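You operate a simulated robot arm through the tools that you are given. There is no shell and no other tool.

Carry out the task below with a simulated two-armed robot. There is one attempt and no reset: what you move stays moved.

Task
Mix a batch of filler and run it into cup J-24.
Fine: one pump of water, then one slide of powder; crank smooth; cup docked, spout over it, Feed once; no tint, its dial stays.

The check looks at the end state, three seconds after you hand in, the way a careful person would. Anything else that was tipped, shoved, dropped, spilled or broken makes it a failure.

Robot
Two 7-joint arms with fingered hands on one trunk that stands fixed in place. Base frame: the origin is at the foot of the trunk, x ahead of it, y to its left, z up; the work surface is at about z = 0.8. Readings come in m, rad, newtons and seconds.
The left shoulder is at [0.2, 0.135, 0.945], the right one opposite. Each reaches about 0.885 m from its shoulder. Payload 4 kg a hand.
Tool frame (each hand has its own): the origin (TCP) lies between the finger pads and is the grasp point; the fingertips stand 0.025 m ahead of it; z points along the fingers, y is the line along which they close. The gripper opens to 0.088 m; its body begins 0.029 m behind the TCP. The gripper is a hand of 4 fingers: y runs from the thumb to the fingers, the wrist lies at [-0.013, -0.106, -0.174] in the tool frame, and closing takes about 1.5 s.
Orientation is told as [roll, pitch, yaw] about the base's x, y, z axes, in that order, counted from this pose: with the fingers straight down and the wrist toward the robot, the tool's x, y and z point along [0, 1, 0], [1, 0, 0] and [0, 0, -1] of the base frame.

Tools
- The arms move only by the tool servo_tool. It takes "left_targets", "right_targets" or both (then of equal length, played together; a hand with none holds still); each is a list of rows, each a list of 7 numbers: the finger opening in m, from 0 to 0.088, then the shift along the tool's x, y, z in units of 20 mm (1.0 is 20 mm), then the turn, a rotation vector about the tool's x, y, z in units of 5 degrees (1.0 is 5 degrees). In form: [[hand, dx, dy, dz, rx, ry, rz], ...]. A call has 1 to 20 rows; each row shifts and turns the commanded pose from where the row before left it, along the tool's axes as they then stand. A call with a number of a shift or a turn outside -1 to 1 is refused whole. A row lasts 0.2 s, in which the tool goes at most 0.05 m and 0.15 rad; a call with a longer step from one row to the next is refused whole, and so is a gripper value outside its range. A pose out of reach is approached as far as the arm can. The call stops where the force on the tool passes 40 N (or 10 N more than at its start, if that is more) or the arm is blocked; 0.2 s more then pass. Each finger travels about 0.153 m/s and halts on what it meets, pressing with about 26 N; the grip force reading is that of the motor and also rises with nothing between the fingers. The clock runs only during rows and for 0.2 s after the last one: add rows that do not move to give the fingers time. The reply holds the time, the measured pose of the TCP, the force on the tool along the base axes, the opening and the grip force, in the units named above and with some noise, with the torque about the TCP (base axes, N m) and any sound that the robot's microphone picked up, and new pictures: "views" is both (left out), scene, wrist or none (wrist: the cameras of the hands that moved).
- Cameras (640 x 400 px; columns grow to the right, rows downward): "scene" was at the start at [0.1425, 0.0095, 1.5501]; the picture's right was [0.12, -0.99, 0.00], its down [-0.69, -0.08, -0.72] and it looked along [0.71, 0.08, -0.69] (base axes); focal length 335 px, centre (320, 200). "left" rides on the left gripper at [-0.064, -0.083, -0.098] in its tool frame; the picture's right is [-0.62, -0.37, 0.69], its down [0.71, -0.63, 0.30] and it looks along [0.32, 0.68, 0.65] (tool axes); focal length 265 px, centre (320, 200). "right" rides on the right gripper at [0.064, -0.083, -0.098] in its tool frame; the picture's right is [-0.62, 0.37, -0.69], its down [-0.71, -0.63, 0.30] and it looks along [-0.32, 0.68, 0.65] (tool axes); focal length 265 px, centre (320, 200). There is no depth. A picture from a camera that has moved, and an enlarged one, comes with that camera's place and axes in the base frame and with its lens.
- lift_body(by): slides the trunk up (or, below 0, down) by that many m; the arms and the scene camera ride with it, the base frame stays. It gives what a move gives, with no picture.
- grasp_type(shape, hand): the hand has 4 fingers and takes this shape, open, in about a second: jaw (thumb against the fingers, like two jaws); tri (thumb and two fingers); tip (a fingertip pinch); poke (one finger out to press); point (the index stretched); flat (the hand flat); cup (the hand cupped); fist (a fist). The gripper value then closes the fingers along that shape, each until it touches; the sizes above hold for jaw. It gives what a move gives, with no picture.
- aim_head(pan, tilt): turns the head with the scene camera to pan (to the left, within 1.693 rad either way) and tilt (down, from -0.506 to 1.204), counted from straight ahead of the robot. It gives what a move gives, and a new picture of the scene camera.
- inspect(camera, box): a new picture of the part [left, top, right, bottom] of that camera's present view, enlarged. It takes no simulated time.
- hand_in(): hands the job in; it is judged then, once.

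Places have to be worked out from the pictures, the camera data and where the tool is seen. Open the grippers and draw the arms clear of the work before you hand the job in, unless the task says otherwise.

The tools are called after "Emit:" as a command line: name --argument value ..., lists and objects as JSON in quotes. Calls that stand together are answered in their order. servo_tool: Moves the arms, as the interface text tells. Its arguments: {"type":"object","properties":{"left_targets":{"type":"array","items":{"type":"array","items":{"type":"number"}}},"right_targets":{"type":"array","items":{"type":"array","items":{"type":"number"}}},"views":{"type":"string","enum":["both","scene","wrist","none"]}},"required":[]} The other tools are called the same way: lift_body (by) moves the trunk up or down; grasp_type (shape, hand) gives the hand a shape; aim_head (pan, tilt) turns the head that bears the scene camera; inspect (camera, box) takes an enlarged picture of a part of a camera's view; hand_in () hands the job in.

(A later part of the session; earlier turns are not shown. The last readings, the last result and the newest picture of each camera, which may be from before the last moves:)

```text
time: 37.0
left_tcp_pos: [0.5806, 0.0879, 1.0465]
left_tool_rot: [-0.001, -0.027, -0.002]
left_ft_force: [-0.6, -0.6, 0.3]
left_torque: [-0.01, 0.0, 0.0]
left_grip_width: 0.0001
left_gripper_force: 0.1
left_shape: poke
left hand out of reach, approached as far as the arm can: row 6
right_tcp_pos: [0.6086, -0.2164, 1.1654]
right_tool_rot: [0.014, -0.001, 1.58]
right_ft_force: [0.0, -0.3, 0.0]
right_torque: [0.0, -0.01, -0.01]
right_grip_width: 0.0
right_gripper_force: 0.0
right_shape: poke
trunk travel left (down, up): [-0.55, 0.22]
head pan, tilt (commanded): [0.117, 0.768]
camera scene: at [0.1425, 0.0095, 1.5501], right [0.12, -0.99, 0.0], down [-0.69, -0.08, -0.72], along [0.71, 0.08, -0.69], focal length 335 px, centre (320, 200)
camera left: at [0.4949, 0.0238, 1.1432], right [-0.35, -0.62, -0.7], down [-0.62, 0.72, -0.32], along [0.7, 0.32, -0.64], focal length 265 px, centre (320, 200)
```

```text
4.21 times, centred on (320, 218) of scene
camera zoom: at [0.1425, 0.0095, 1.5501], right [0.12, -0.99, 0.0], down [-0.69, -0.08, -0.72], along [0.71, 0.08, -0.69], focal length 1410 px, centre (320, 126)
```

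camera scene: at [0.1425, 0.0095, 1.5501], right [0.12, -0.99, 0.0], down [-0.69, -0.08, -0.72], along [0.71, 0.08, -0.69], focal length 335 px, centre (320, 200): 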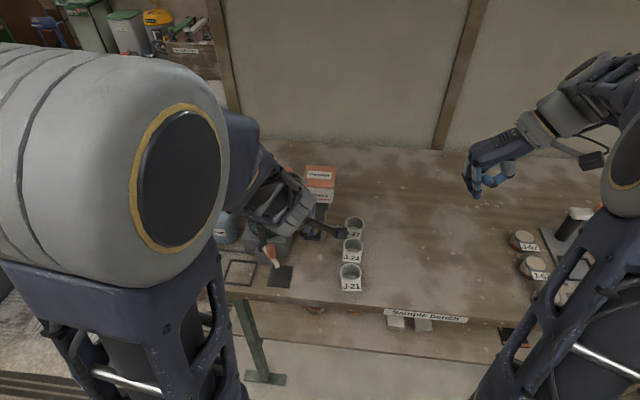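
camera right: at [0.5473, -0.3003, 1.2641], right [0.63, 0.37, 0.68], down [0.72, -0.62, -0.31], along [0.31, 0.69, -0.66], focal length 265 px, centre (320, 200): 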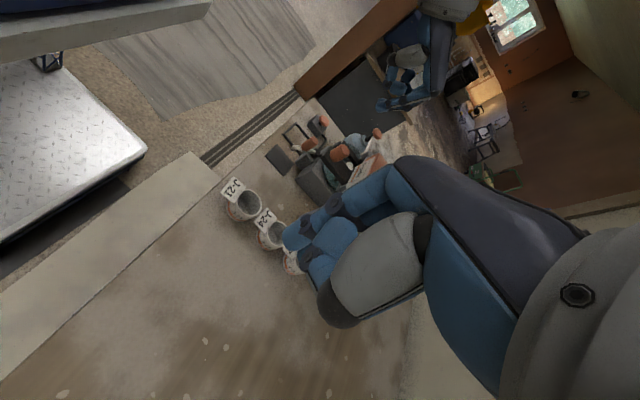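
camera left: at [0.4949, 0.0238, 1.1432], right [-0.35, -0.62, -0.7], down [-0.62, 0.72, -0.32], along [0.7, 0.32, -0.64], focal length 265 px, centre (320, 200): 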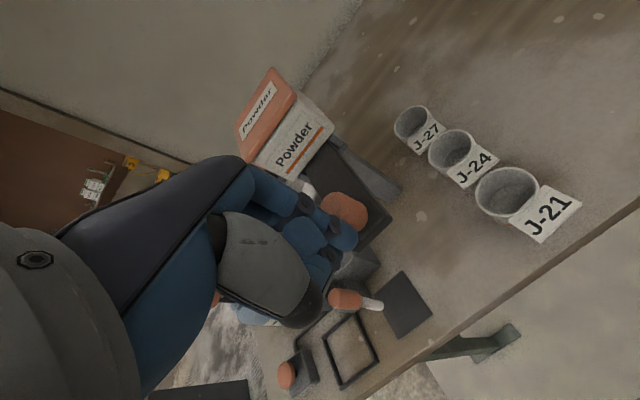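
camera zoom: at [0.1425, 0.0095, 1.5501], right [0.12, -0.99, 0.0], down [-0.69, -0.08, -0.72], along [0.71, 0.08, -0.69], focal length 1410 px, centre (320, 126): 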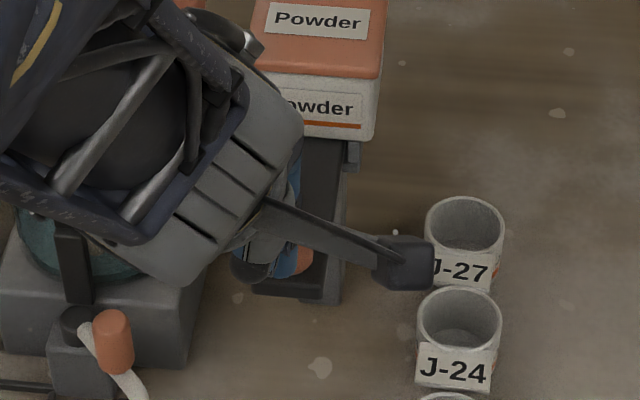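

The left arm is too folded to get low enough in front of the knob. I withdraw it up and to the left, and bring the right hand in (which reached there easily before) to push the slide closed.

Emit:
servo_tool --left_targets '[[0.088, 0, 0, -1, 0, 0, 0], [0.088, 0, 0, -1, 0, 0, 0], [0.088, 0, 0, -1, 0, 0, 0], [0.088, 1, 0, 0, 0, 0, 0], [0.088, 1, 0, 0, 0, 0, 0], [0.088, 1, 0, 0, 0, 0, 0], [0.088, 1, 0, 0, 0, 0, 0], [0.088, 1, 0, 0, 0, 0, 0], [0.088, 1, 0, 0, 0, 0, 0], [0.088, 1, 0, 0, 0, 0, 0], [0.088, 1, 0, 0, 0, 0, 0], [0.088, 1, 0, 0, 0, 0, 0], [0.088, 1, 0, 0, 0, 0, 0], [0.088, 1, 0, 0, 0, 0, 0], [0.088, 1, 0, 0, 0, 0, 0]]' --right_targets '[[0.088, 0, 0, 0, 0, 0, 0], [0.088, 0, 0, 0, 0, 0, 0], [0.088, 0, 0, 0, 0, 0, 0], [0.088, 0.12, 1, 0.3, 0, 0, 0], [0.088, 0.12, 1, 0.3, 0, 0, 0], [0.088, 0.12, 1, 0.3, 0, 0, 0], [0.088, 0.12, 1, 0.3, 0, 0, 0], [0.088, 0.12, 1, 0.3, 0, 0, 0], [0.088, 0.12, 1, 0.3, 0, 0, 0], [0.088, 0.12, 1, 0.3, 0, 0, 0], [0.088, 0.12, 1, 0.3, 0, 0, 0], [0.088, 0.12, 1, 0.3, 0, 0, 0], [0.088, 0.12, 1, 0.3, 0, 0, 0], [0.088, 0, 0, 0, 0, 0, 0], [0.088, 0, 0, 0, 0, 0, 0]]' --views "scene"

Emit:
inspect --camera "scene" --box '[180, 150, 400, 290]'

```text
time: 40.1
left_tcp_pos: [0.5796, 0.3303, 1.09]
left_tool_rot: [0.0, -0.026, 0.0]
left_ft_force: [-0.2, -0.3, 0.0]
left_torque: [-0.01, 0.01, 0.0]
left_grip_width: 0.0
left_gripper_force: 0.0
left_shape: poke
left hand out of reach, approached as far as the arm can: row 1, 2
right_tcp_pos: [0.5837, -0.0163, 1.1056]
right_tool_rot: [0.013, 0.001, 1.58]
right_ft_force: [0.4, 0.5, 0.9]
right_torque: [-0.02, 0.0, 0.01]
right_grip_width: 0.0001
right_gripper_force: 0.1
right_shape: poke
trunk travel left (down, up): [-0.55, 0.22]
head pan, tilt (commanded): [0.117, 0.768]
camera scene: at [0.1424, 0.0094, 1.5501], right [0.12, -0.99, 0.0], down [-0.69, -0.08, -0.72], along [0.71, 0.08, -0.69], focal length 335 px, centre (320, 200)
```

scene: 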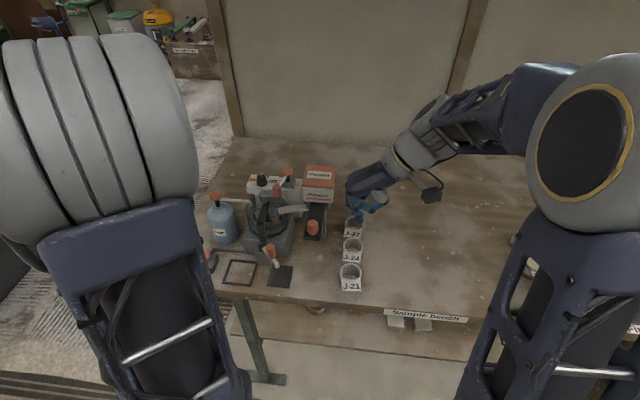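

```text
2.86 times, centred on (290, 220) of scene
camera zoom: at [0.1424, 0.0094, 1.5501], right [0.12, -0.99, 0.0], down [-0.69, -0.08, -0.72], along [0.71, 0.08, -0.69], focal length 957 px, centre (406, 143)
```

zoom: 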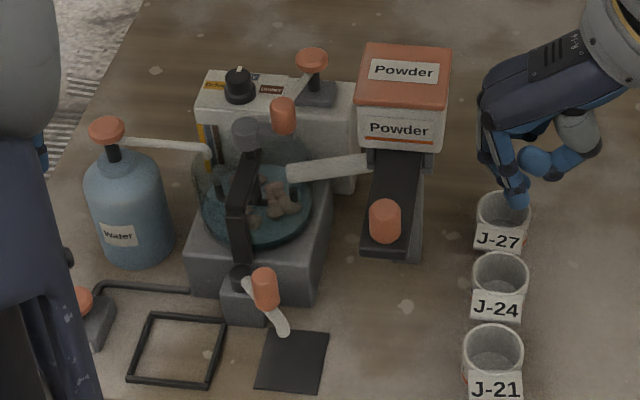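

The slide knob is at about (0.621, 0.082). I bring the right fingertip in front of it and low (tip centre z≈1.003).

Emit:
servo_tool --right_targets '[[0.088, 0, 1, 0, 0, 0, 0], [0.088, 0, 1, 0.3, 0, 0, 0], [0.088, 0, 1, 0.5, 0, 0, 0], [0.088, 0, 1, 0.7, 0, 0, 0], [0.088, 0, 0.35, 0.7, 0, 0, 0], [0.088, 0, 0, 0.7, 0, 0, 0], [0.088, 0, 0, 0.7, 0, 0, 0], [0.088, 0, 0, 0, 0, 0, 0]]' --views "scene"

Emit:
inspect --camera "scene" --box '[280, 170, 360, 265]'

Emit:
inspect --camera "right" --box '[200, 150, 440, 340]'

```text
time: 42.0
left_tcp_pos: [0.5792, 0.3292, 1.0901]
left_tool_rot: [0.0, -0.024, 0.0]
left_ft_force: [0.3, -0.5, -0.2]
left_torque: [0.03, 0.0, -0.02]
left_grip_width: 0.0
left_gripper_force: 0.0
left_shape: poke
right_tcp_pos: [0.581, 0.0701, 1.0334]
right_tool_rot: [0.012, -0.001, 1.579]
right_ft_force: [-0.9, 0.0, -1.2]
right_torque: [0.02, 0.0, -0.01]
right_grip_width: 0.0001
right_gripper_force: 0.1
right_shape: poke
trunk travel left (down, up): [-0.55, 0.22]
head pan, tilt (commanded): [0.117, 0.768]
camera scene: at [0.1425, 0.0096, 1.5501], right [0.12, -0.99, 0.0], down [-0.69, -0.08, -0.72], along [0.71, 0.08, -0.69], focal length 335 px, centre (320, 200)
```

scene: 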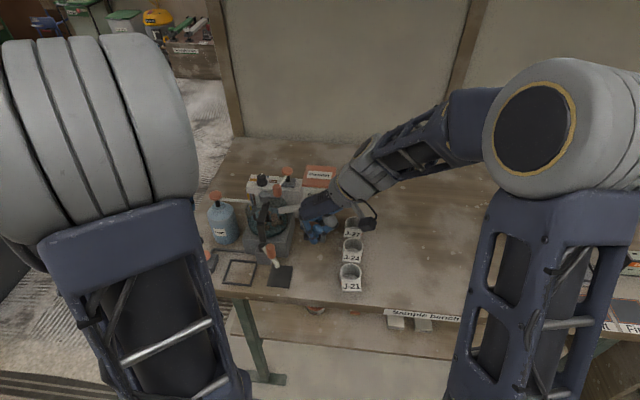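

```text
4.21 times, centred on (320, 218) of scene
camera zoom: at [0.1425, 0.0096, 1.5501], right [0.12, -0.99, 0.0], down [-0.69, -0.08, -0.72], along [0.71, 0.08, -0.69], focal length 1410 px, centre (320, 126)
```

zoom: 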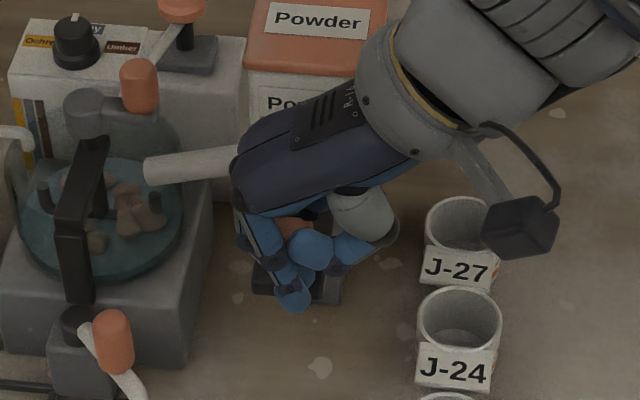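

```text
2.11 times, centred on (320, 245) of right
camera zoom: at [0.5189, -0.0138, 1.1318], right [0.63, 0.37, 0.68], down [0.72, -0.62, -0.31], along [0.31, 0.69, -0.66], focal length 559 px, centre (320, 105)
```

zoom: 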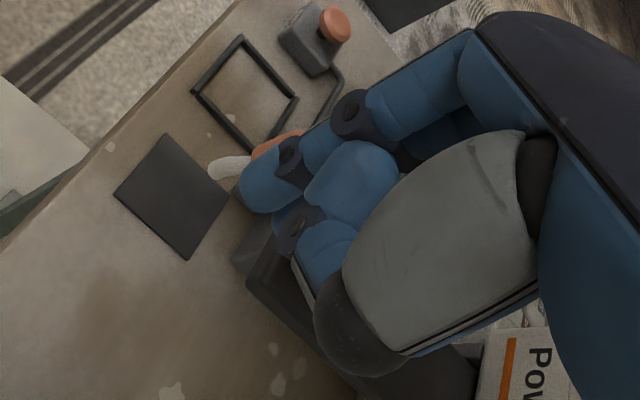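

The right fingertip is just in front of the plate and knob. I push forward in small steps to close the slide.

Emit:
servo_tool --right_targets '[[0.088, -0.5, 0, 0, 0, 0, 0], [0.088, -0.4, 0, 0, 0, 0, 0], [0.088, -0.3, 0, 0, 0, 0, 0], [0.088, -0.3, 0, 0, 0, 0, 0], [0.088, -0.3, 0, 0, 0, 0, 0], [0.088, -0.3, 0, 0, 0, 0, 0]]' --views "none"

Emit:
inspect --camera "scene" --box '[280, 170, 360, 265]'

Emit:
inspect --camera "right" --box '[200, 150, 440, 340]'

```text
time: 43.4
left_tcp_pos: [0.5805, 0.3303, 1.0898]
left_tool_rot: [-0.001, -0.025, -0.001]
left_ft_force: [0.4, 0.1, 0.3]
left_torque: [0.0, 0.0, 0.0]
left_grip_width: 0.0001
left_gripper_force: 0.0
left_shape: poke
right_tcp_pos: [0.6231, 0.0687, 1.0339]
right_tool_rot: [0.015, 0.0, 1.581]
right_ft_force: [-0.3, -0.8, 0.0]
right_torque: [0.0, 0.0, -0.02]
right_grip_width: 0.0
right_gripper_force: 0.1
right_shape: poke
trunk travel left (down, up): [-0.55, 0.22]
head pan, tilt (commanded): [0.117, 0.768]
```

```text
4.21 times, centred on (320, 218) of scene
camera zoom: at [0.1425, 0.0095, 1.5502], right [0.12, -0.99, 0.0], down [-0.69, -0.08, -0.72], along [0.71, 0.08, -0.69], focal length 1410 px, centre (320, 126)
```

zoom: 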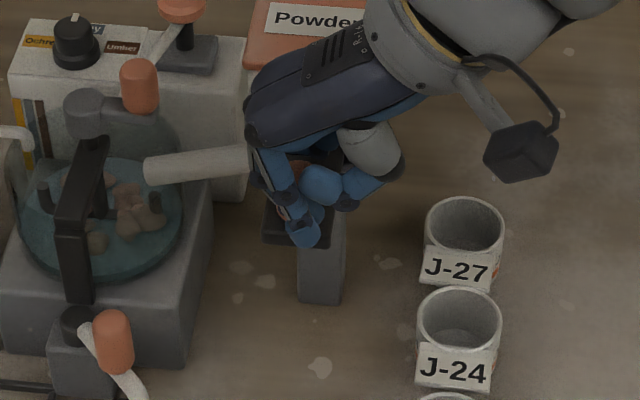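

```text
2.11 times, centred on (320, 245) of right
camera zoom: at [0.5609, -0.0137, 1.1318], right [0.63, 0.37, 0.68], down [0.72, -0.62, -0.31], along [0.31, 0.69, -0.66], focal length 559 px, centre (320, 105)
```

zoom: 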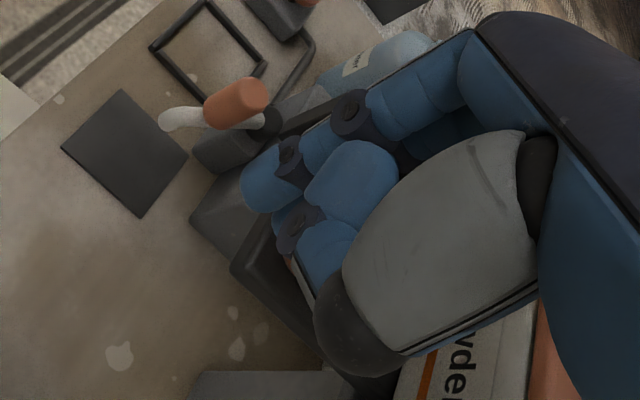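

The slide has moved back almost to its start and the bowl looks unchanged. I push the last few millimetres until it stops.

Emit:
servo_tool --right_targets '[[0.088, -0.2, 0, 0, 0, 0, 0], [0.088, -0.2, 0, 0, 0, 0, 0], [0.088, -0.2, 0, 0, 0, 0, 0], [0.088, -0.2, 0, 0, 0, 0, 0]]' --views "none"

Emit:
inspect --camera "scene" --box '[280, 170, 360, 265]'

```text
time: 44.4
left_tcp_pos: [0.5794, 0.329, 1.0905]
left_tool_rot: [0.001, -0.025, -0.002]
left_ft_force: [-0.5, 0.6, -0.3]
left_torque: [-0.02, -0.02, -0.03]
left_grip_width: 0.0001
left_gripper_force: 0.2
left_shape: poke
right_tcp_pos: [0.6342, 0.0704, 1.0319]
right_tool_rot: [0.025, 0.0, 1.585]
right_ft_force: [-33.0, -8.2, 4.3]
right_torque: [-0.07, 0.36, 0.26]
right_grip_width: 0.0
right_gripper_force: 0.0
right_shape: poke
trunk travel left (down, up): [-0.55, 0.22]
head pan, tilt (commanded): [0.117, 0.768]
```

```text
4.21 times, centred on (320, 218) of scene
camera zoom: at [0.1409, 0.0092, 1.5503], right [0.12, -0.99, 0.0], down [-0.69, -0.08, -0.72], along [0.72, 0.08, -0.69], focal length 1410 px, centre (320, 126)
```

zoom: 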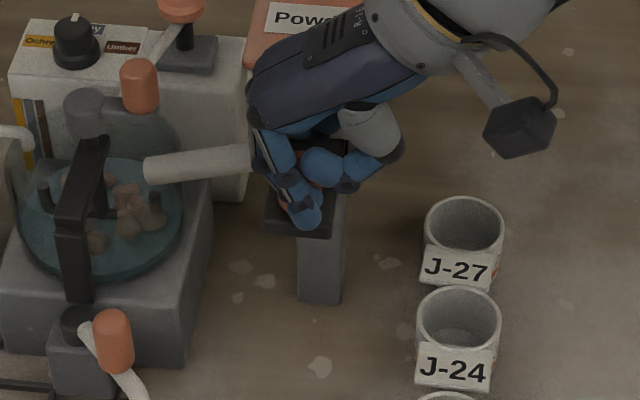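

The slide is at its home stop again. I back the right hand off, up and to the right.

Emit:
servo_tool --right_targets '[[0.088, 1, 0, 0, 0, 0, 0], [0.088, 0.7, 0, -0.5, 0, 0, 0], [0.088, 0, -0.5, -1, 0, 0, 0], [0.088, 0, -1, -1, 0, 0, 0], [0.088, 0, -1, -1, 0, 0, 0], [0.088, 0, -1, -1, 0, 0, 0], [0.088, 0, -1, -1, 0, 0, 0], [0.088, 0, -1, 0, 0, 0, 0], [0.088, 0, -1, 0, 0, 0, 0], [0.088, 0, -1, 0, 0, 0, 0], [0.088, 0, -1, 0, 0, 0, 0], [0.088, 0, -1, 0, 0, 0, 0]]' --views "scene"

Emit:
inspect --camera "scene" --box '[230, 160, 340, 270]'

Emit:
inspect --camera "scene" --box '[245, 160, 315, 215]'

```text
time: 47.0
left_tcp_pos: [0.5796, 0.3307, 1.09]
left_tool_rot: [-0.001, -0.026, 0.0]
left_ft_force: [0.0, -0.4, 0.3]
left_torque: [0.02, 0.0, 0.01]
left_grip_width: 0.0
left_gripper_force: 0.0
left_shape: poke
right_tcp_pos: [0.6077, -0.1198, 1.1446]
right_tool_rot: [0.013, 0.0, 1.582]
right_ft_force: [-0.1, -0.2, 0.7]
right_torque: [0.01, 0.02, -0.01]
right_grip_width: 0.0002
right_gripper_force: 0.0
right_shape: poke
trunk travel left (down, up): [-0.55, 0.22]
head pan, tilt (commanded): [0.117, 0.768]
camera scene: at [0.1425, 0.0097, 1.5501], right [0.12, -0.99, 0.0], down [-0.69, -0.08, -0.72], along [0.71, 0.08, -0.69], focal length 335 px, centre (320, 200)
```

scene: 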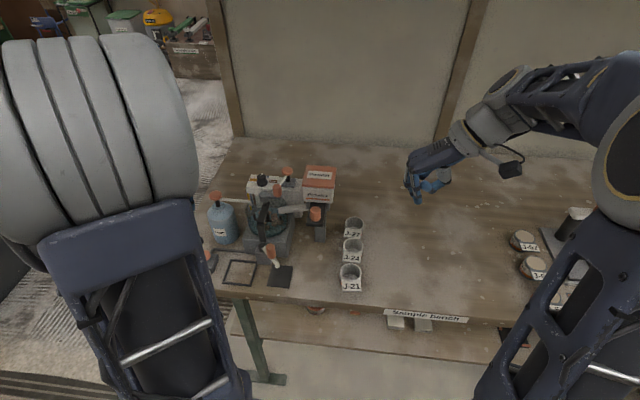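

```text
3.64 times, centred on (285, 215) of scene
camera zoom: at [0.1425, 0.0097, 1.5501], right [0.12, -0.99, 0.0], down [-0.69, -0.08, -0.72], along [0.71, 0.08, -0.69], focal length 1218 px, centre (447, 146)
```

zoom: 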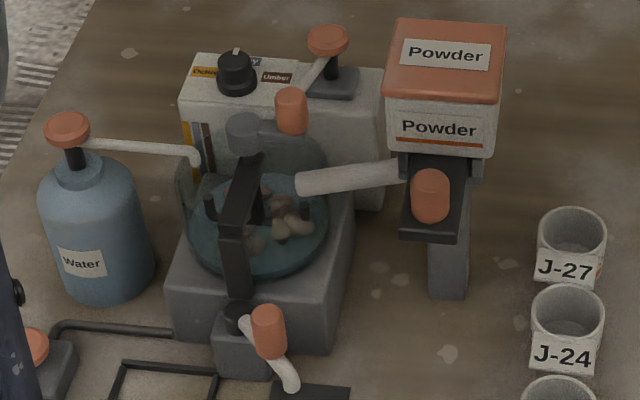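

```text
7.27 times, centred on (280, 188) of scene
camera zoom: at [0.1425, 0.0097, 1.5501], right [0.12, -0.99, 0.0], down [-0.69, -0.08, -0.72], along [0.71, 0.08, -0.69], focal length 2436 px, centre (611, 291)
```

zoom: 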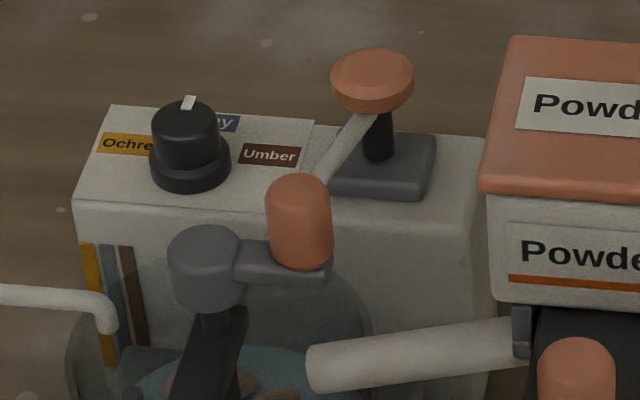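

Slide closed, lumps in the bowl, dial untouched. Next the crank: I set the left hand back to jaw shape and bring it above the crank knob (about (0.732, 0.185), top near z 1.01).

Emit:
grasp_type --shape "jaw" --hand "left"

Emit:
servo_tool --left_targets '[[0.06, 0, 0, -0.5, 0.3, 0, 0], [0.06, 0, 1, 0, 0, 0, 0], [0.06, -1, 1, 0, 0, 0, 0], [0.06, -1, 1, 0, 0, 0, 0], [0.06, -1, 1, 0, 0, 0, 0], [0.06, -1, 1, 0, 0, 0, 0], [0.06, -1, 1, 0, 0, 0, 0], [0.06, -1, 1, 0, 0, 0, 0], [0.06, -1, 0.6, 0, 0, 0, 0], [0.06, -0.3, 0, 0, 0, 0, 0], [0.06, 0, 0, 0, 0, 0, 0]]'

Emit:
inspect --camera "left" --box '[200, 130, 480, 360]'

Emit:
inspect --camera "scene" --box '[230, 150, 330, 240]'

```text
time: 47.9
left_tcp_pos: [0.5802, 0.33, 1.0895]
left_tool_rot: [0.0, -0.027, -0.001]
left_ft_force: [0.4, -0.8, 0.2]
left_torque: [-0.02, 0.01, -0.03]
left_grip_width: 0.0881
left_gripper_force: 0.0
left_shape: jaw
right_tcp_pos: [0.6059, -0.1193, 1.1446]
right_tool_rot: [0.012, 0.001, 1.58]
right_ft_force: [0.5, -0.3, 0.4]
right_torque: [0.02, 0.0, 0.01]
right_grip_width: 0.0001
right_gripper_force: 0.0
right_shape: poke
trunk travel left (down, up): [-0.55, 0.22]
head pan, tilt (commanded): [0.117, 0.768]
```

```text
time: 50.2
left_tcp_pos: [0.732, 0.1832, 1.0992]
left_tool_rot: [0.0, -0.001, -0.002]
left_ft_force: [-0.7, 0.6, -0.2]
left_torque: [0.03, 0.0, 0.0]
left_grip_width: 0.0603
left_gripper_force: 0.1
left_shape: jaw
right_tcp_pos: [0.6066, -0.1184, 1.1438]
right_tool_rot: [0.014, 0.0, 1.58]
right_ft_force: [0.5, 0.6, 0.4]
right_torque: [-0.03, 0.0, 0.01]
right_grip_width: 0.0001
right_gripper_force: 0.0
right_shape: poke
trunk travel left (down, up): [-0.55, 0.22]
head pan, tilt (commanded): [0.117, 0.768]
camera scene: at [0.1425, 0.0095, 1.5501], right [0.12, -0.99, 0.0], down [-0.69, -0.08, -0.72], along [0.71, 0.08, -0.69], focal length 335 px, centre (320, 200)
camera left: at [0.649, 0.1185, 1.1985], right [-0.37, -0.62, -0.69], down [-0.63, 0.72, -0.3], along [0.68, 0.32, -0.65], focal length 265 px, centre (320, 200)
```

scene: 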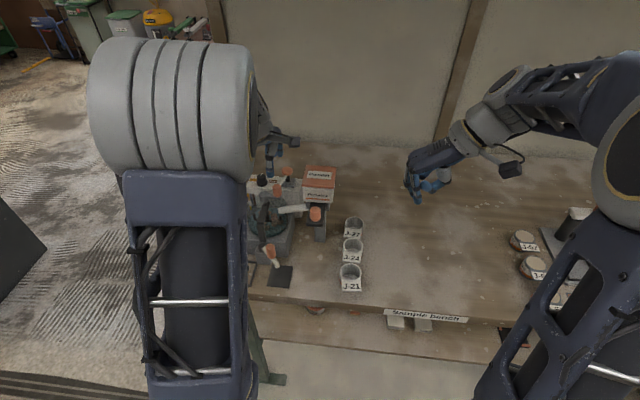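
left: 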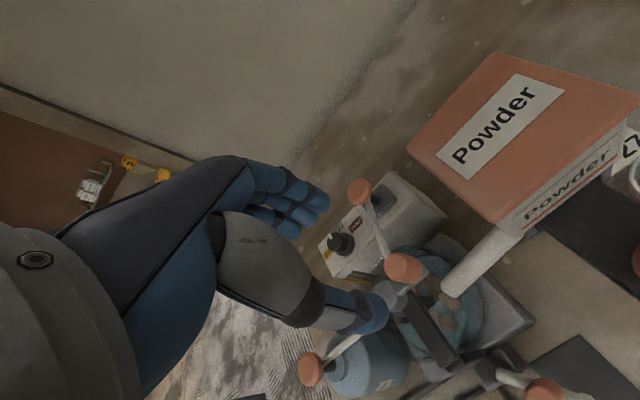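

```text
1.74 times, centred on (340, 245) of left
camera zoom: at [0.649, 0.1185, 1.1985], right [-0.37, -0.62, -0.69], down [-0.63, 0.72, -0.3], along [0.68, 0.32, -0.65], focal length 462 px, centre (285, 122)
```

zoom: 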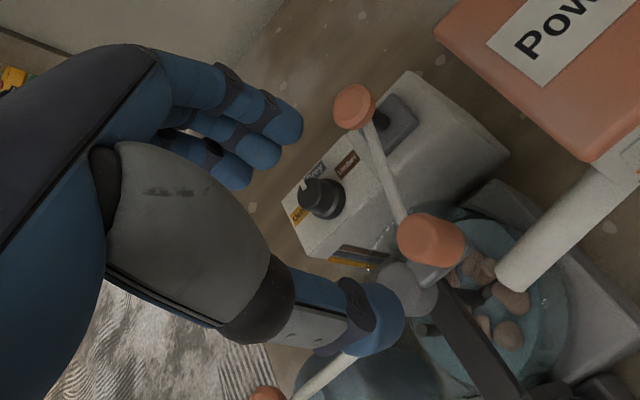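

```text
4.44 times, centred on (280, 195) of scene
camera zoom: at [0.1425, 0.0095, 1.5501], right [0.12, -0.99, 0.0], down [-0.69, -0.08, -0.72], along [0.71, 0.08, -0.69], focal length 1489 px, centre (498, 222)
```

zoom: 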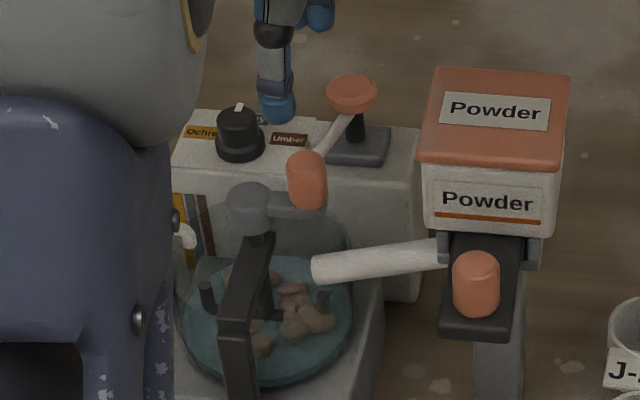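

The crank knob centre works out at about (0.735, 0.186, 0.994) and the hub at (0.734, 0.220), so the crank radius is about 34 mm. I centre over the knob and lower with the hand half open.

Emit:
servo_tool --left_targets '[[0.055, 0.12, 0.12, 1, 0, 0, 0], [0.055, 0, 0, 1, 0, 0, 0], [0.055, 0, 0, 1, 0, 0, 0], [0.055, 0, 0, 0.7, 0, 0, 0], [0.055, 0, 0, 0.4, 0, 0, 0], [0.055, 0, 0, 0, 0, 0, 0]]'

Emit:
inspect --camera "left" --box '[240, 150, 460, 340]'

Emit:
inspect --camera "scene" --box '[230, 150, 330, 240]'

```text
time: 51.6
left_tcp_pos: [0.7347, 0.1863, 1.0166]
left_tool_rot: [0.0, 0.0, -0.003]
left_ft_force: [0.2, 0.1, 0.2]
left_torque: [-0.02, 0.01, 0.04]
left_grip_width: 0.0553
left_gripper_force: 0.0
left_shape: jaw
right_tcp_pos: [0.6079, -0.12, 1.1434]
right_tool_rot: [0.014, -0.002, 1.58]
right_ft_force: [-0.2, 0.1, -0.5]
right_torque: [-0.01, -0.01, -0.03]
right_grip_width: 0.0
right_gripper_force: 0.0
right_shape: poke
trunk travel left (down, up): [-0.55, 0.22]
head pan, tilt (commanded): [0.117, 0.768]
camera scene: at [0.1425, 0.0095, 1.5501], right [0.12, -0.99, 0.0], down [-0.69, -0.08, -0.72], along [0.71, 0.08, -0.69], focal length 335 px, centre (320, 200)
camera left: at [0.6514, 0.1216, 1.1165], right [-0.37, -0.62, -0.69], down [-0.63, 0.72, -0.3], along [0.68, 0.32, -0.65], focal length 265 px, centre (320, 200)
```

scene: 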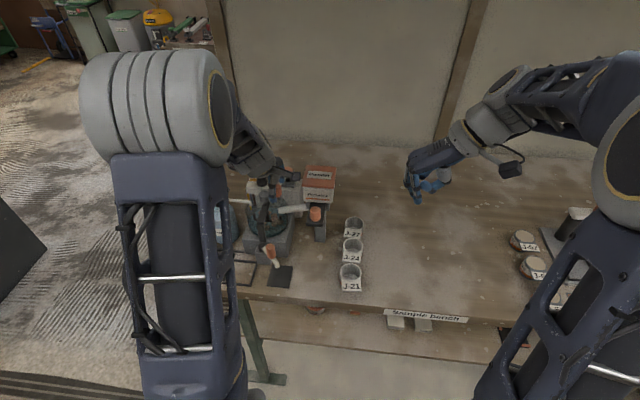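
left: 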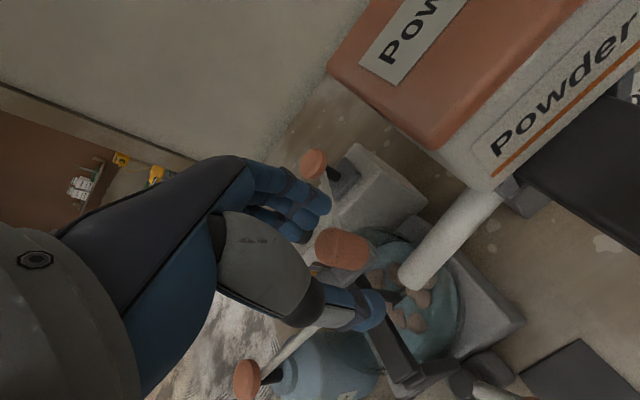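

```text
2.11 times, centred on (350, 245) of left
camera zoom: at [0.6514, 0.1216, 1.1165], right [-0.37, -0.62, -0.69], down [-0.63, 0.72, -0.3], along [0.68, 0.32, -0.65], focal length 559 px, centre (257, 105)
```

zoom: 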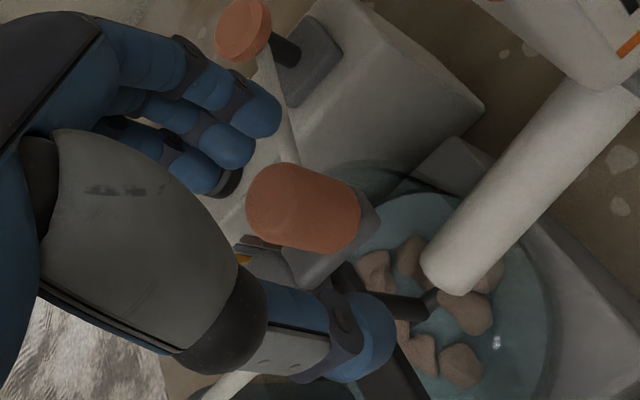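

```text
4.44 times, centred on (280, 195) of scene
camera zoom: at [0.1425, 0.0095, 1.5501], right [0.12, -0.99, 0.0], down [-0.69, -0.08, -0.72], along [0.71, 0.08, -0.69], focal length 1489 px, centre (498, 222)
```

zoom: 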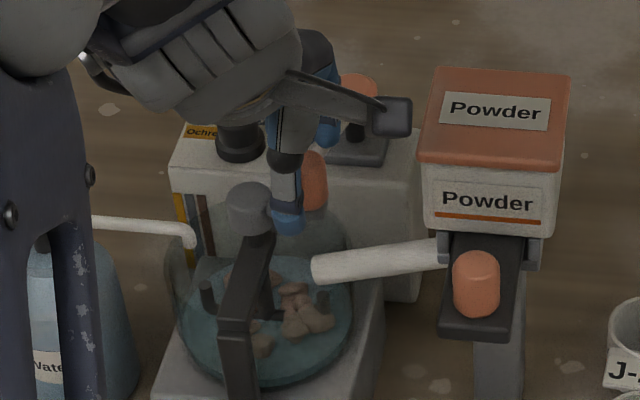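

The knob sits between the thumb (front) and the fingers (behind). I lower 4 mm more and close gently onto it.

Emit:
servo_tool --left_targets '[[0.055, 0, 0, 0.2, 0, 0, 0], [0.045, 0, 0, 0, 0, 0, 0], [0.035, 0, 0, 0, 0, 0, 0], [0.025, 0, 0, 0, 0, 0, 0], [0.015, 0, 0, 0, 0, 0, 0], [0.01, 0, 0, 0, 0, 0, 0], [0.01, 0, 0, 0, 0, 0, 0], [0.01, 0, 0, 0, 0, 0, 0]]'

Emit:
inspect --camera "left" --box '[240, 150, 460, 340]'

Emit:
inspect --camera "scene" --box '[230, 150, 330, 240]'

```text
time: 53.5
left_tcp_pos: [0.7344, 0.1865, 1.0131]
left_tool_rot: [-0.001, 0.0, -0.001]
left_ft_force: [-0.4, 1.7, -2.1]
left_torque: [0.03, -0.05, 0.01]
left_grip_width: 0.0134
left_gripper_force: 26.0
left_shape: jaw
right_tcp_pos: [0.6075, -0.1207, 1.1438]
right_tool_rot: [0.013, 0.0, 1.578]
right_ft_force: [-0.1, -0.3, 0.4]
right_torque: [-0.03, 0.04, 0.0]
right_grip_width: 0.0002
right_gripper_force: 0.0
right_shape: poke
trunk travel left (down, up): [-0.55, 0.22]
head pan, tilt (commanded): [0.117, 0.768]
camera scene: at [0.1426, 0.0096, 1.5501], right [0.12, -0.99, 0.0], down [-0.69, -0.08, -0.72], along [0.71, 0.08, -0.69], focal length 335 px, centre (320, 200)
camera left: at [0.6517, 0.1219, 1.1126], right [-0.37, -0.62, -0.69], down [-0.63, 0.72, -0.3], along [0.68, 0.32, -0.65], focal length 265 px, centre (320, 200)
```

scene: 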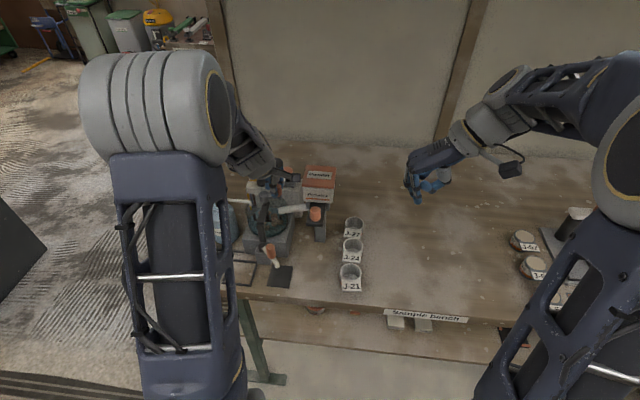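
left: 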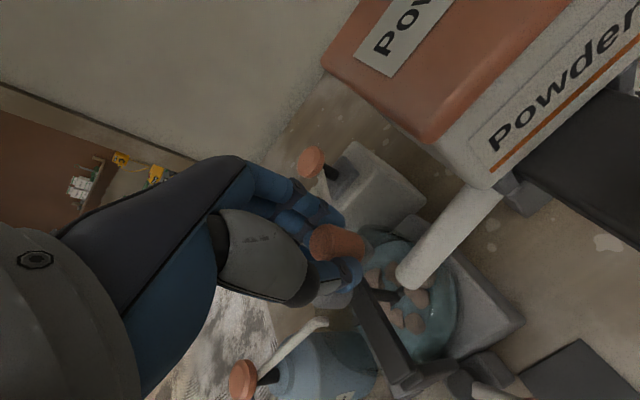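

```text
2.11 times, centred on (350, 245) of left
camera zoom: at [0.6517, 0.1219, 1.1126], right [-0.37, -0.62, -0.69], down [-0.63, 0.72, -0.3], along [0.68, 0.32, -0.65], focal length 559 px, centre (257, 105)
```

zoom: 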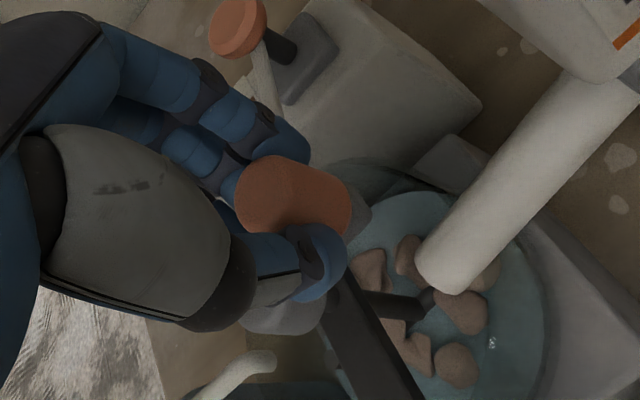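

```text
4.44 times, centred on (280, 195) of scene
camera zoom: at [0.1426, 0.0096, 1.5501], right [0.12, -0.99, 0.0], down [-0.69, -0.08, -0.72], along [0.71, 0.08, -0.69], focal length 1489 px, centre (498, 222)
```

zoom: 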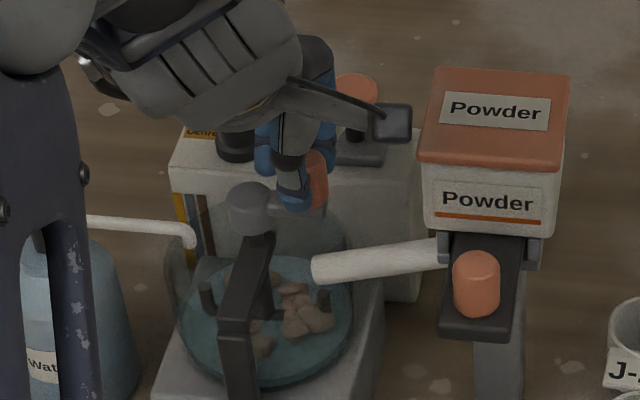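

The grip holds the knob slightly off-centre (the knob is about 4 mm further right). I reopen slightly, shift 4 mm right, and close again.

Emit:
servo_tool --left_targets '[[0.03, 0, 0, 0, 0, 0, 0], [0.045, 0, 0, 0, 0, 0, 0], [0.045, -0.25, 0.05, 0, 0, 0, 0], [0.045, 0, 0, 0, 0, 0, 0], [0.03, 0, 0, 0, 0, 0, 0], [0.015, 0, 0, 0, 0, 0, 0], [0.008, 0, 0, 0, 0, 0, 0], [0.008, 0, 0, 0, 0, 0, 0]]' --views "none"

Emit:
inspect --camera "left" --box '[240, 150, 460, 340]'

Emit:
inspect --camera "scene" --box '[230, 150, 330, 240]'

```text
time: 55.2
left_tcp_pos: [0.7358, 0.1807, 1.0127]
left_tool_rot: [0.001, 0.0, -0.004]
left_ft_force: [0.8, -2.7, -0.8]
left_torque: [-0.03, -0.05, 0.0]
left_grip_width: 0.0135
left_gripper_force: 25.7
left_shape: jaw
right_tcp_pos: [0.606, -0.1197, 1.1435]
right_tool_rot: [0.014, 0.0, 1.579]
right_ft_force: [-0.1, -0.3, 0.5]
right_torque: [-0.01, -0.01, 0.02]
right_grip_width: 0.0
right_gripper_force: 0.1
right_shape: poke
trunk travel left (down, up): [-0.55, 0.22]
head pan, tilt (commanded): [0.117, 0.768]
```

```text
2.11 times, centred on (350, 245) of left
camera zoom: at [0.6524, 0.1165, 1.1126], right [-0.37, -0.62, -0.69], down [-0.63, 0.72, -0.3], along [0.68, 0.32, -0.65], focal length 559 px, centre (257, 105)
```

zoom: 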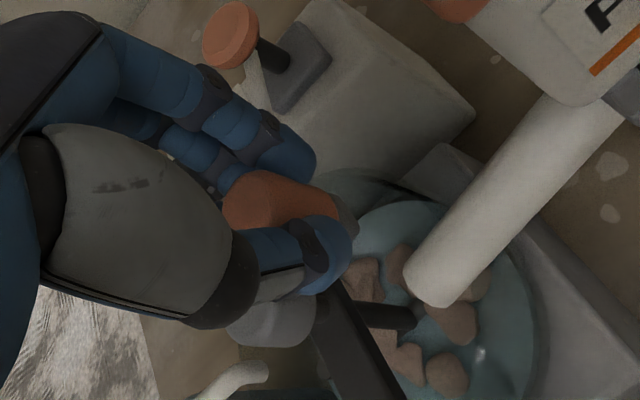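

```text
4.44 times, centred on (280, 195) of scene
camera zoom: at [0.1426, 0.0094, 1.5501], right [0.12, -0.99, 0.0], down [-0.69, -0.08, -0.72], along [0.71, 0.08, -0.69], focal length 1489 px, centre (498, 222)
```

zoom: 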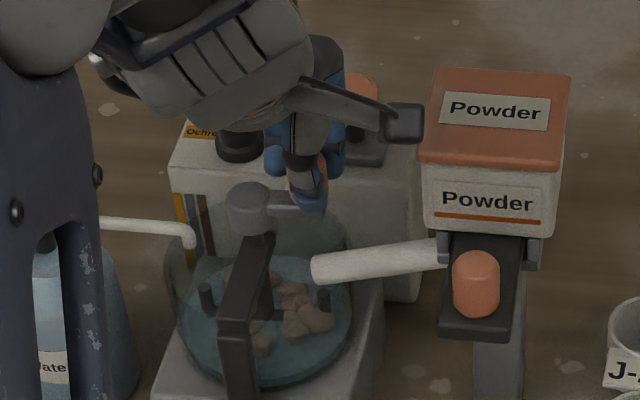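

The grip is well centred now. I start cranking slowly: a quarter turn counter-clockwise (seen from above) first, checking the forces.

Emit:
servo_tool --left_targets '[[0.008, 0.103, 0.581, 0, 0, 0, 0], [0.008, 0.295, 0.511, 0, 0, 0, 0], [0.008, 0.452, 0.379, 0, 0, 0, 0], [0.008, 0.555, 0.202, 0, 0, 0, 0]]'

Emit:
inspect --camera "left" --box '[240, 150, 460, 340]'

Emit:
inspect --camera "scene" --box '[230, 150, 330, 240]'

```text
time: 56.2
left_tcp_pos: [0.768, 0.2081, 1.0123]
left_tool_rot: [0.0, 0.0, 0.0]
left_ft_force: [-3.4, 0.6, 0.7]
left_torque: [0.04, 0.04, 0.03]
left_grip_width: 0.0135
left_gripper_force: 26.5
left_shape: jaw
right_tcp_pos: [0.6068, -0.1181, 1.1431]
right_tool_rot: [0.014, 0.0, 1.58]
right_ft_force: [0.2, 0.9, 0.0]
right_torque: [-0.03, -0.02, 0.0]
right_grip_width: 0.0
right_gripper_force: 0.0
right_shape: poke
trunk travel left (down, up): [-0.55, 0.22]
head pan, tilt (commanded): [0.117, 0.768]
camera scene: at [0.1424, 0.0095, 1.5502], right [0.12, -0.99, 0.0], down [-0.69, -0.08, -0.72], along [0.71, 0.08, -0.69], focal length 335 px, centre (320, 200)
camera left: at [0.6858, 0.145, 1.1123], right [-0.37, -0.62, -0.69], down [-0.63, 0.72, -0.3], along [0.68, 0.32, -0.65], focal length 265 px, centre (320, 200)
```

scene: 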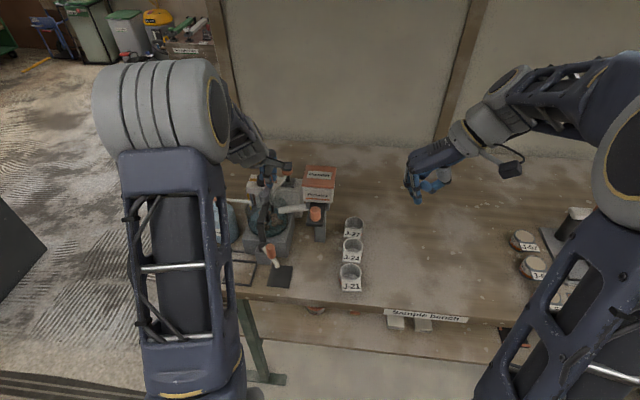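
left: 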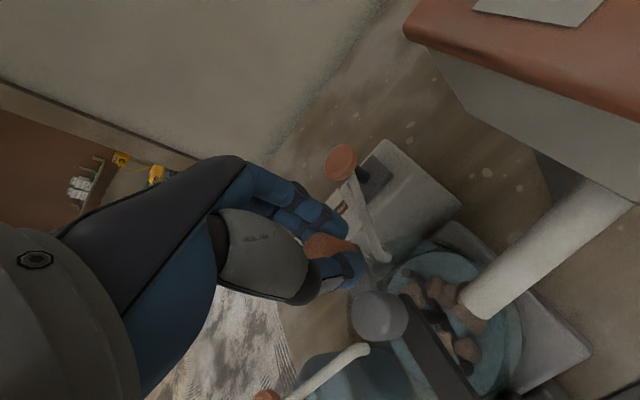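

```text
2.11 times, centred on (350, 245) of left
camera zoom: at [0.6858, 0.145, 1.1123], right [-0.37, -0.62, -0.69], down [-0.63, 0.72, -0.3], along [0.68, 0.32, -0.65], focal length 559 px, centre (257, 105)
```

zoom: 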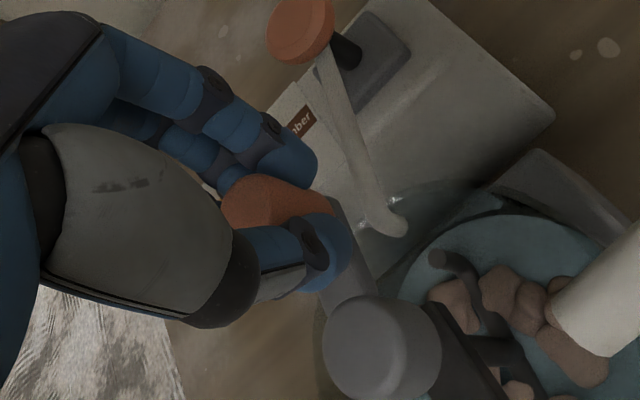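

```text
4.44 times, centred on (280, 195) of scene
camera zoom: at [0.1424, 0.0095, 1.5502], right [0.12, -0.99, 0.0], down [-0.69, -0.08, -0.72], along [0.71, 0.08, -0.69], focal length 1489 px, centre (498, 222)
```

zoom: 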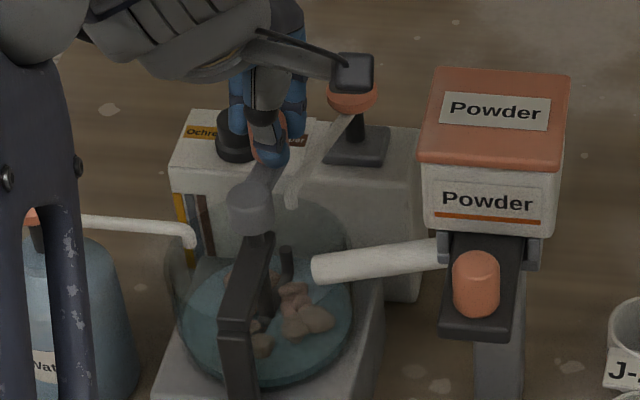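

The crank turns freely with small forces, and the fingers clear the dial (top ≈0.945) and tint pump. I continue with a full turn.

Emit:
servo_tool --left_targets '[[0.008, 0.59, 0, 0, 0, 0, 0], [0.008, 0.555, -0.202, 0, 0, 0, 0], [0.008, 0.452, -0.379, 0, 0, 0, 0], [0.008, 0.295, -0.511, 0, 0, 0, 0], [0.008, 0.103, -0.581, 0, 0, 0, 0], [0.008, -0.103, -0.581, 0, 0, 0, 0], [0.008, -0.295, -0.511, 0, 0, 0, 0], [0.008, -0.452, -0.379, 0, 0, 0, 0], [0.008, -0.555, -0.202, 0, 0, 0, 0], [0.008, -0.59, 0, 0, 0, 0, 0], [0.008, -0.555, 0.202, 0, 0, 0, 0], [0.008, -0.452, 0.379, 0, 0, 0, 0], [0.008, -0.295, 0.511, 0, 0, 0, 0], [0.008, -0.103, 0.581, 0, 0, 0, 0], [0.008, 0.103, 0.581, 0, 0, 0, 0], [0.008, 0.295, 0.511, 0, 0, 0, 0], [0.008, 0.452, 0.379, 0, 0, 0, 0], [0.008, 0.555, 0.202, 0, 0, 0, 0]]'

Emit:
inspect --camera "left" --box '[240, 150, 540, 390]'

Emit:
inspect --camera "scene" --box '[230, 150, 330, 240]'

```text
time: 60.0
left_tcp_pos: [0.7688, 0.2097, 1.0129]
left_tool_rot: [0.0, 0.0, -0.004]
left_ft_force: [-0.1, 0.5, 0.4]
left_torque: [0.02, -0.01, -0.03]
left_grip_width: 0.0103
left_gripper_force: 26.2
left_shape: jaw
right_tcp_pos: [0.607, -0.1197, 1.1434]
right_tool_rot: [0.015, -0.001, 1.581]
right_ft_force: [-0.2, -0.2, 0.3]
right_torque: [0.0, 0.0, 0.02]
right_grip_width: 0.0
right_gripper_force: 0.0
right_shape: poke
trunk travel left (down, up): [-0.55, 0.22]
head pan, tilt (commanded): [0.117, 0.768]
camera scene: at [0.1425, 0.0094, 1.5501], right [0.12, -0.99, 0.0], down [-0.69, -0.08, -0.72], along [0.71, 0.08, -0.69], focal length 335 px, centre (320, 200)
camera left: at [0.6858, 0.1447, 1.1128], right [-0.37, -0.62, -0.69], down [-0.63, 0.72, -0.3], along [0.68, 0.32, -0.65], focal length 265 px, centre (320, 200)
```

scene: 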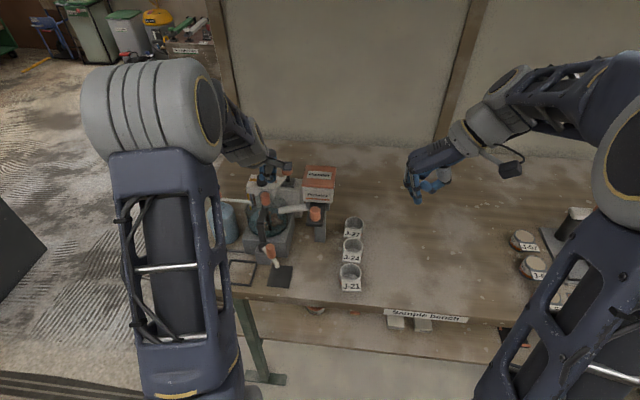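
left: 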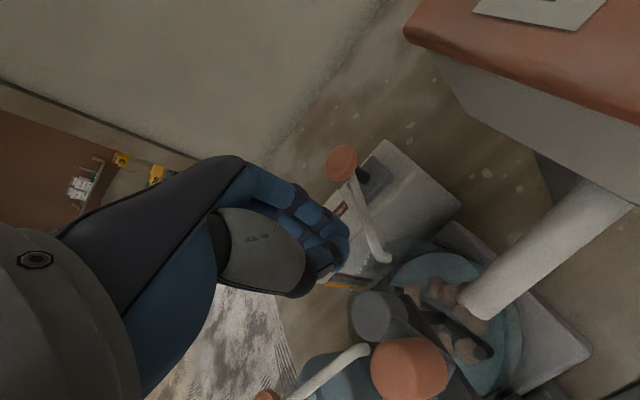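

```text
1.67 times, centred on (390, 270) of left
camera zoom: at [0.6858, 0.1447, 1.1128], right [-0.37, -0.62, -0.69], down [-0.63, 0.72, -0.3], along [0.68, 0.32, -0.65], focal length 442 px, centre (203, 83)
```

zoom: 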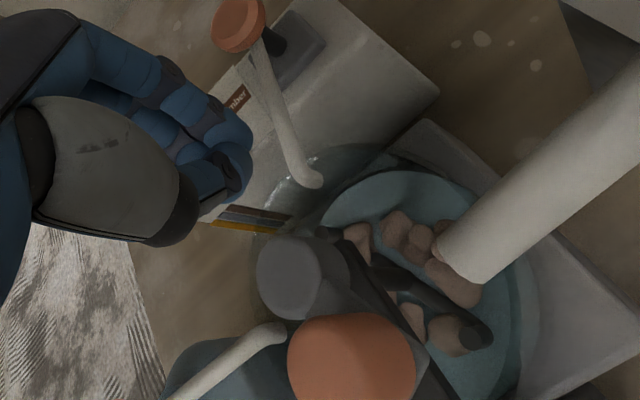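

```text
4.44 times, centred on (280, 195) of scene
camera zoom: at [0.1425, 0.0094, 1.5501], right [0.12, -0.99, 0.0], down [-0.69, -0.08, -0.72], along [0.71, 0.08, -0.69], focal length 1489 px, centre (498, 222)
```

zoom: 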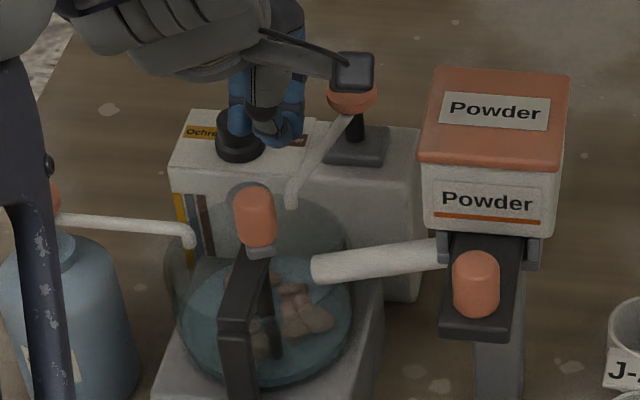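

The knob slipped out of the grip after about 290° of turning; the crank now points toward (0.702, 0.207). A single finger pushing the knob around from behind will be more reliable, so I raise the hand and switch it to poke shape.

Emit:
servo_tool --left_targets '[[0.03, 0, 0, -1, 0, 0, 0], [0.05, 0, 0, -1, 0, 0, 0], [0.05, 0, 0, -1, 0, 0, 0], [0.05, 0, -1, -1, 0, 0, 0], [0.05, 0.5, -1, 0, 0, 0, 0]]' --views "none"

Emit:
grasp_type --shape "poke" --hand "left"

Emit:
inspect --camera "scene" --box '[230, 150, 330, 240]'

Emit:
inspect --camera "left" --box '[240, 150, 540, 390]'

```text
time: 61.2
left_tcp_pos: [0.7279, 0.2186, 1.0929]
left_tool_rot: [0.0, -0.001, -0.001]
left_ft_force: [-0.6, -0.4, -1.2]
left_torque: [0.01, 0.01, -0.01]
left_grip_width: 0.0496
left_gripper_force: 0.0
left_shape: jaw
right_tcp_pos: [0.6064, -0.1197, 1.1436]
right_tool_rot: [0.013, -0.002, 1.58]
right_ft_force: [1.0, -0.6, 0.0]
right_torque: [0.0, 0.02, -0.02]
right_grip_width: 0.0003
right_gripper_force: 0.1
right_shape: poke
trunk travel left (down, up): [-0.55, 0.22]
head pan, tilt (commanded): [0.117, 0.768]
```

```text
time: 62.1
left_tcp_pos: [0.7283, 0.2192, 1.0934]
left_tool_rot: [0.0, 0.0, -0.002]
left_ft_force: [-0.6, -0.1, -0.3]
left_torque: [-0.03, 0.0, 0.03]
left_grip_width: 0.0
left_gripper_force: 0.1
left_shape: poke
right_tcp_pos: [0.607, -0.1197, 1.1438]
right_tool_rot: [0.015, 0.0, 1.58]
right_ft_force: [0.3, -1.1, -0.1]
right_torque: [0.02, 0.01, 0.0]
right_grip_width: 0.0
right_gripper_force: 0.0
right_shape: poke
trunk travel left (down, up): [-0.55, 0.22]
head pan, tilt (commanded): [0.117, 0.768]
```

```text
4.44 times, centred on (280, 195) of scene
camera zoom: at [0.1425, 0.0095, 1.5501], right [0.12, -0.99, 0.0], down [-0.69, -0.08, -0.72], along [0.71, 0.08, -0.69], focal length 1489 px, centre (498, 222)
```

zoom: 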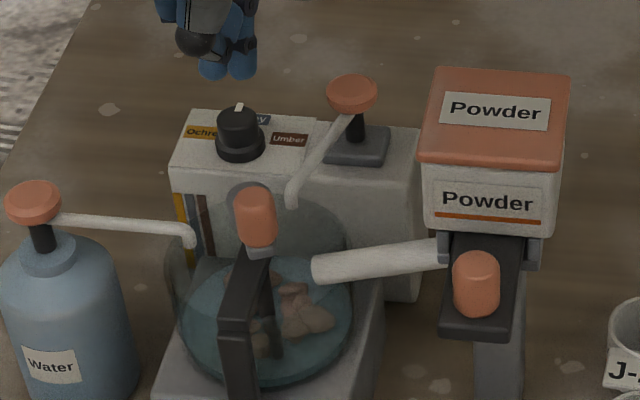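

```text
1.67 times, centred on (390, 270) of left
camera zoom: at [0.6458, 0.1549, 1.1932], right [-0.37, -0.62, -0.69], down [-0.63, 0.72, -0.3], along [0.68, 0.32, -0.65], focal length 442 px, centre (203, 83)
```

zoom: 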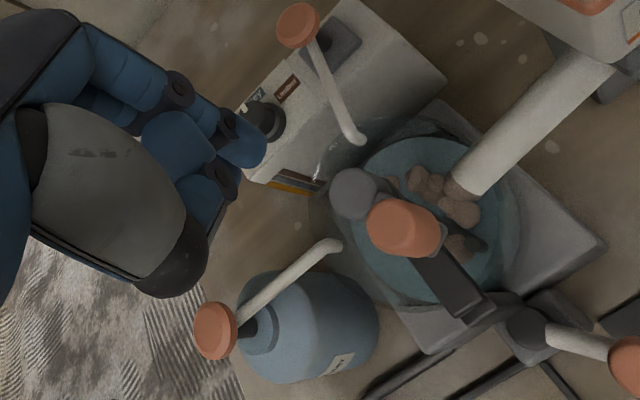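

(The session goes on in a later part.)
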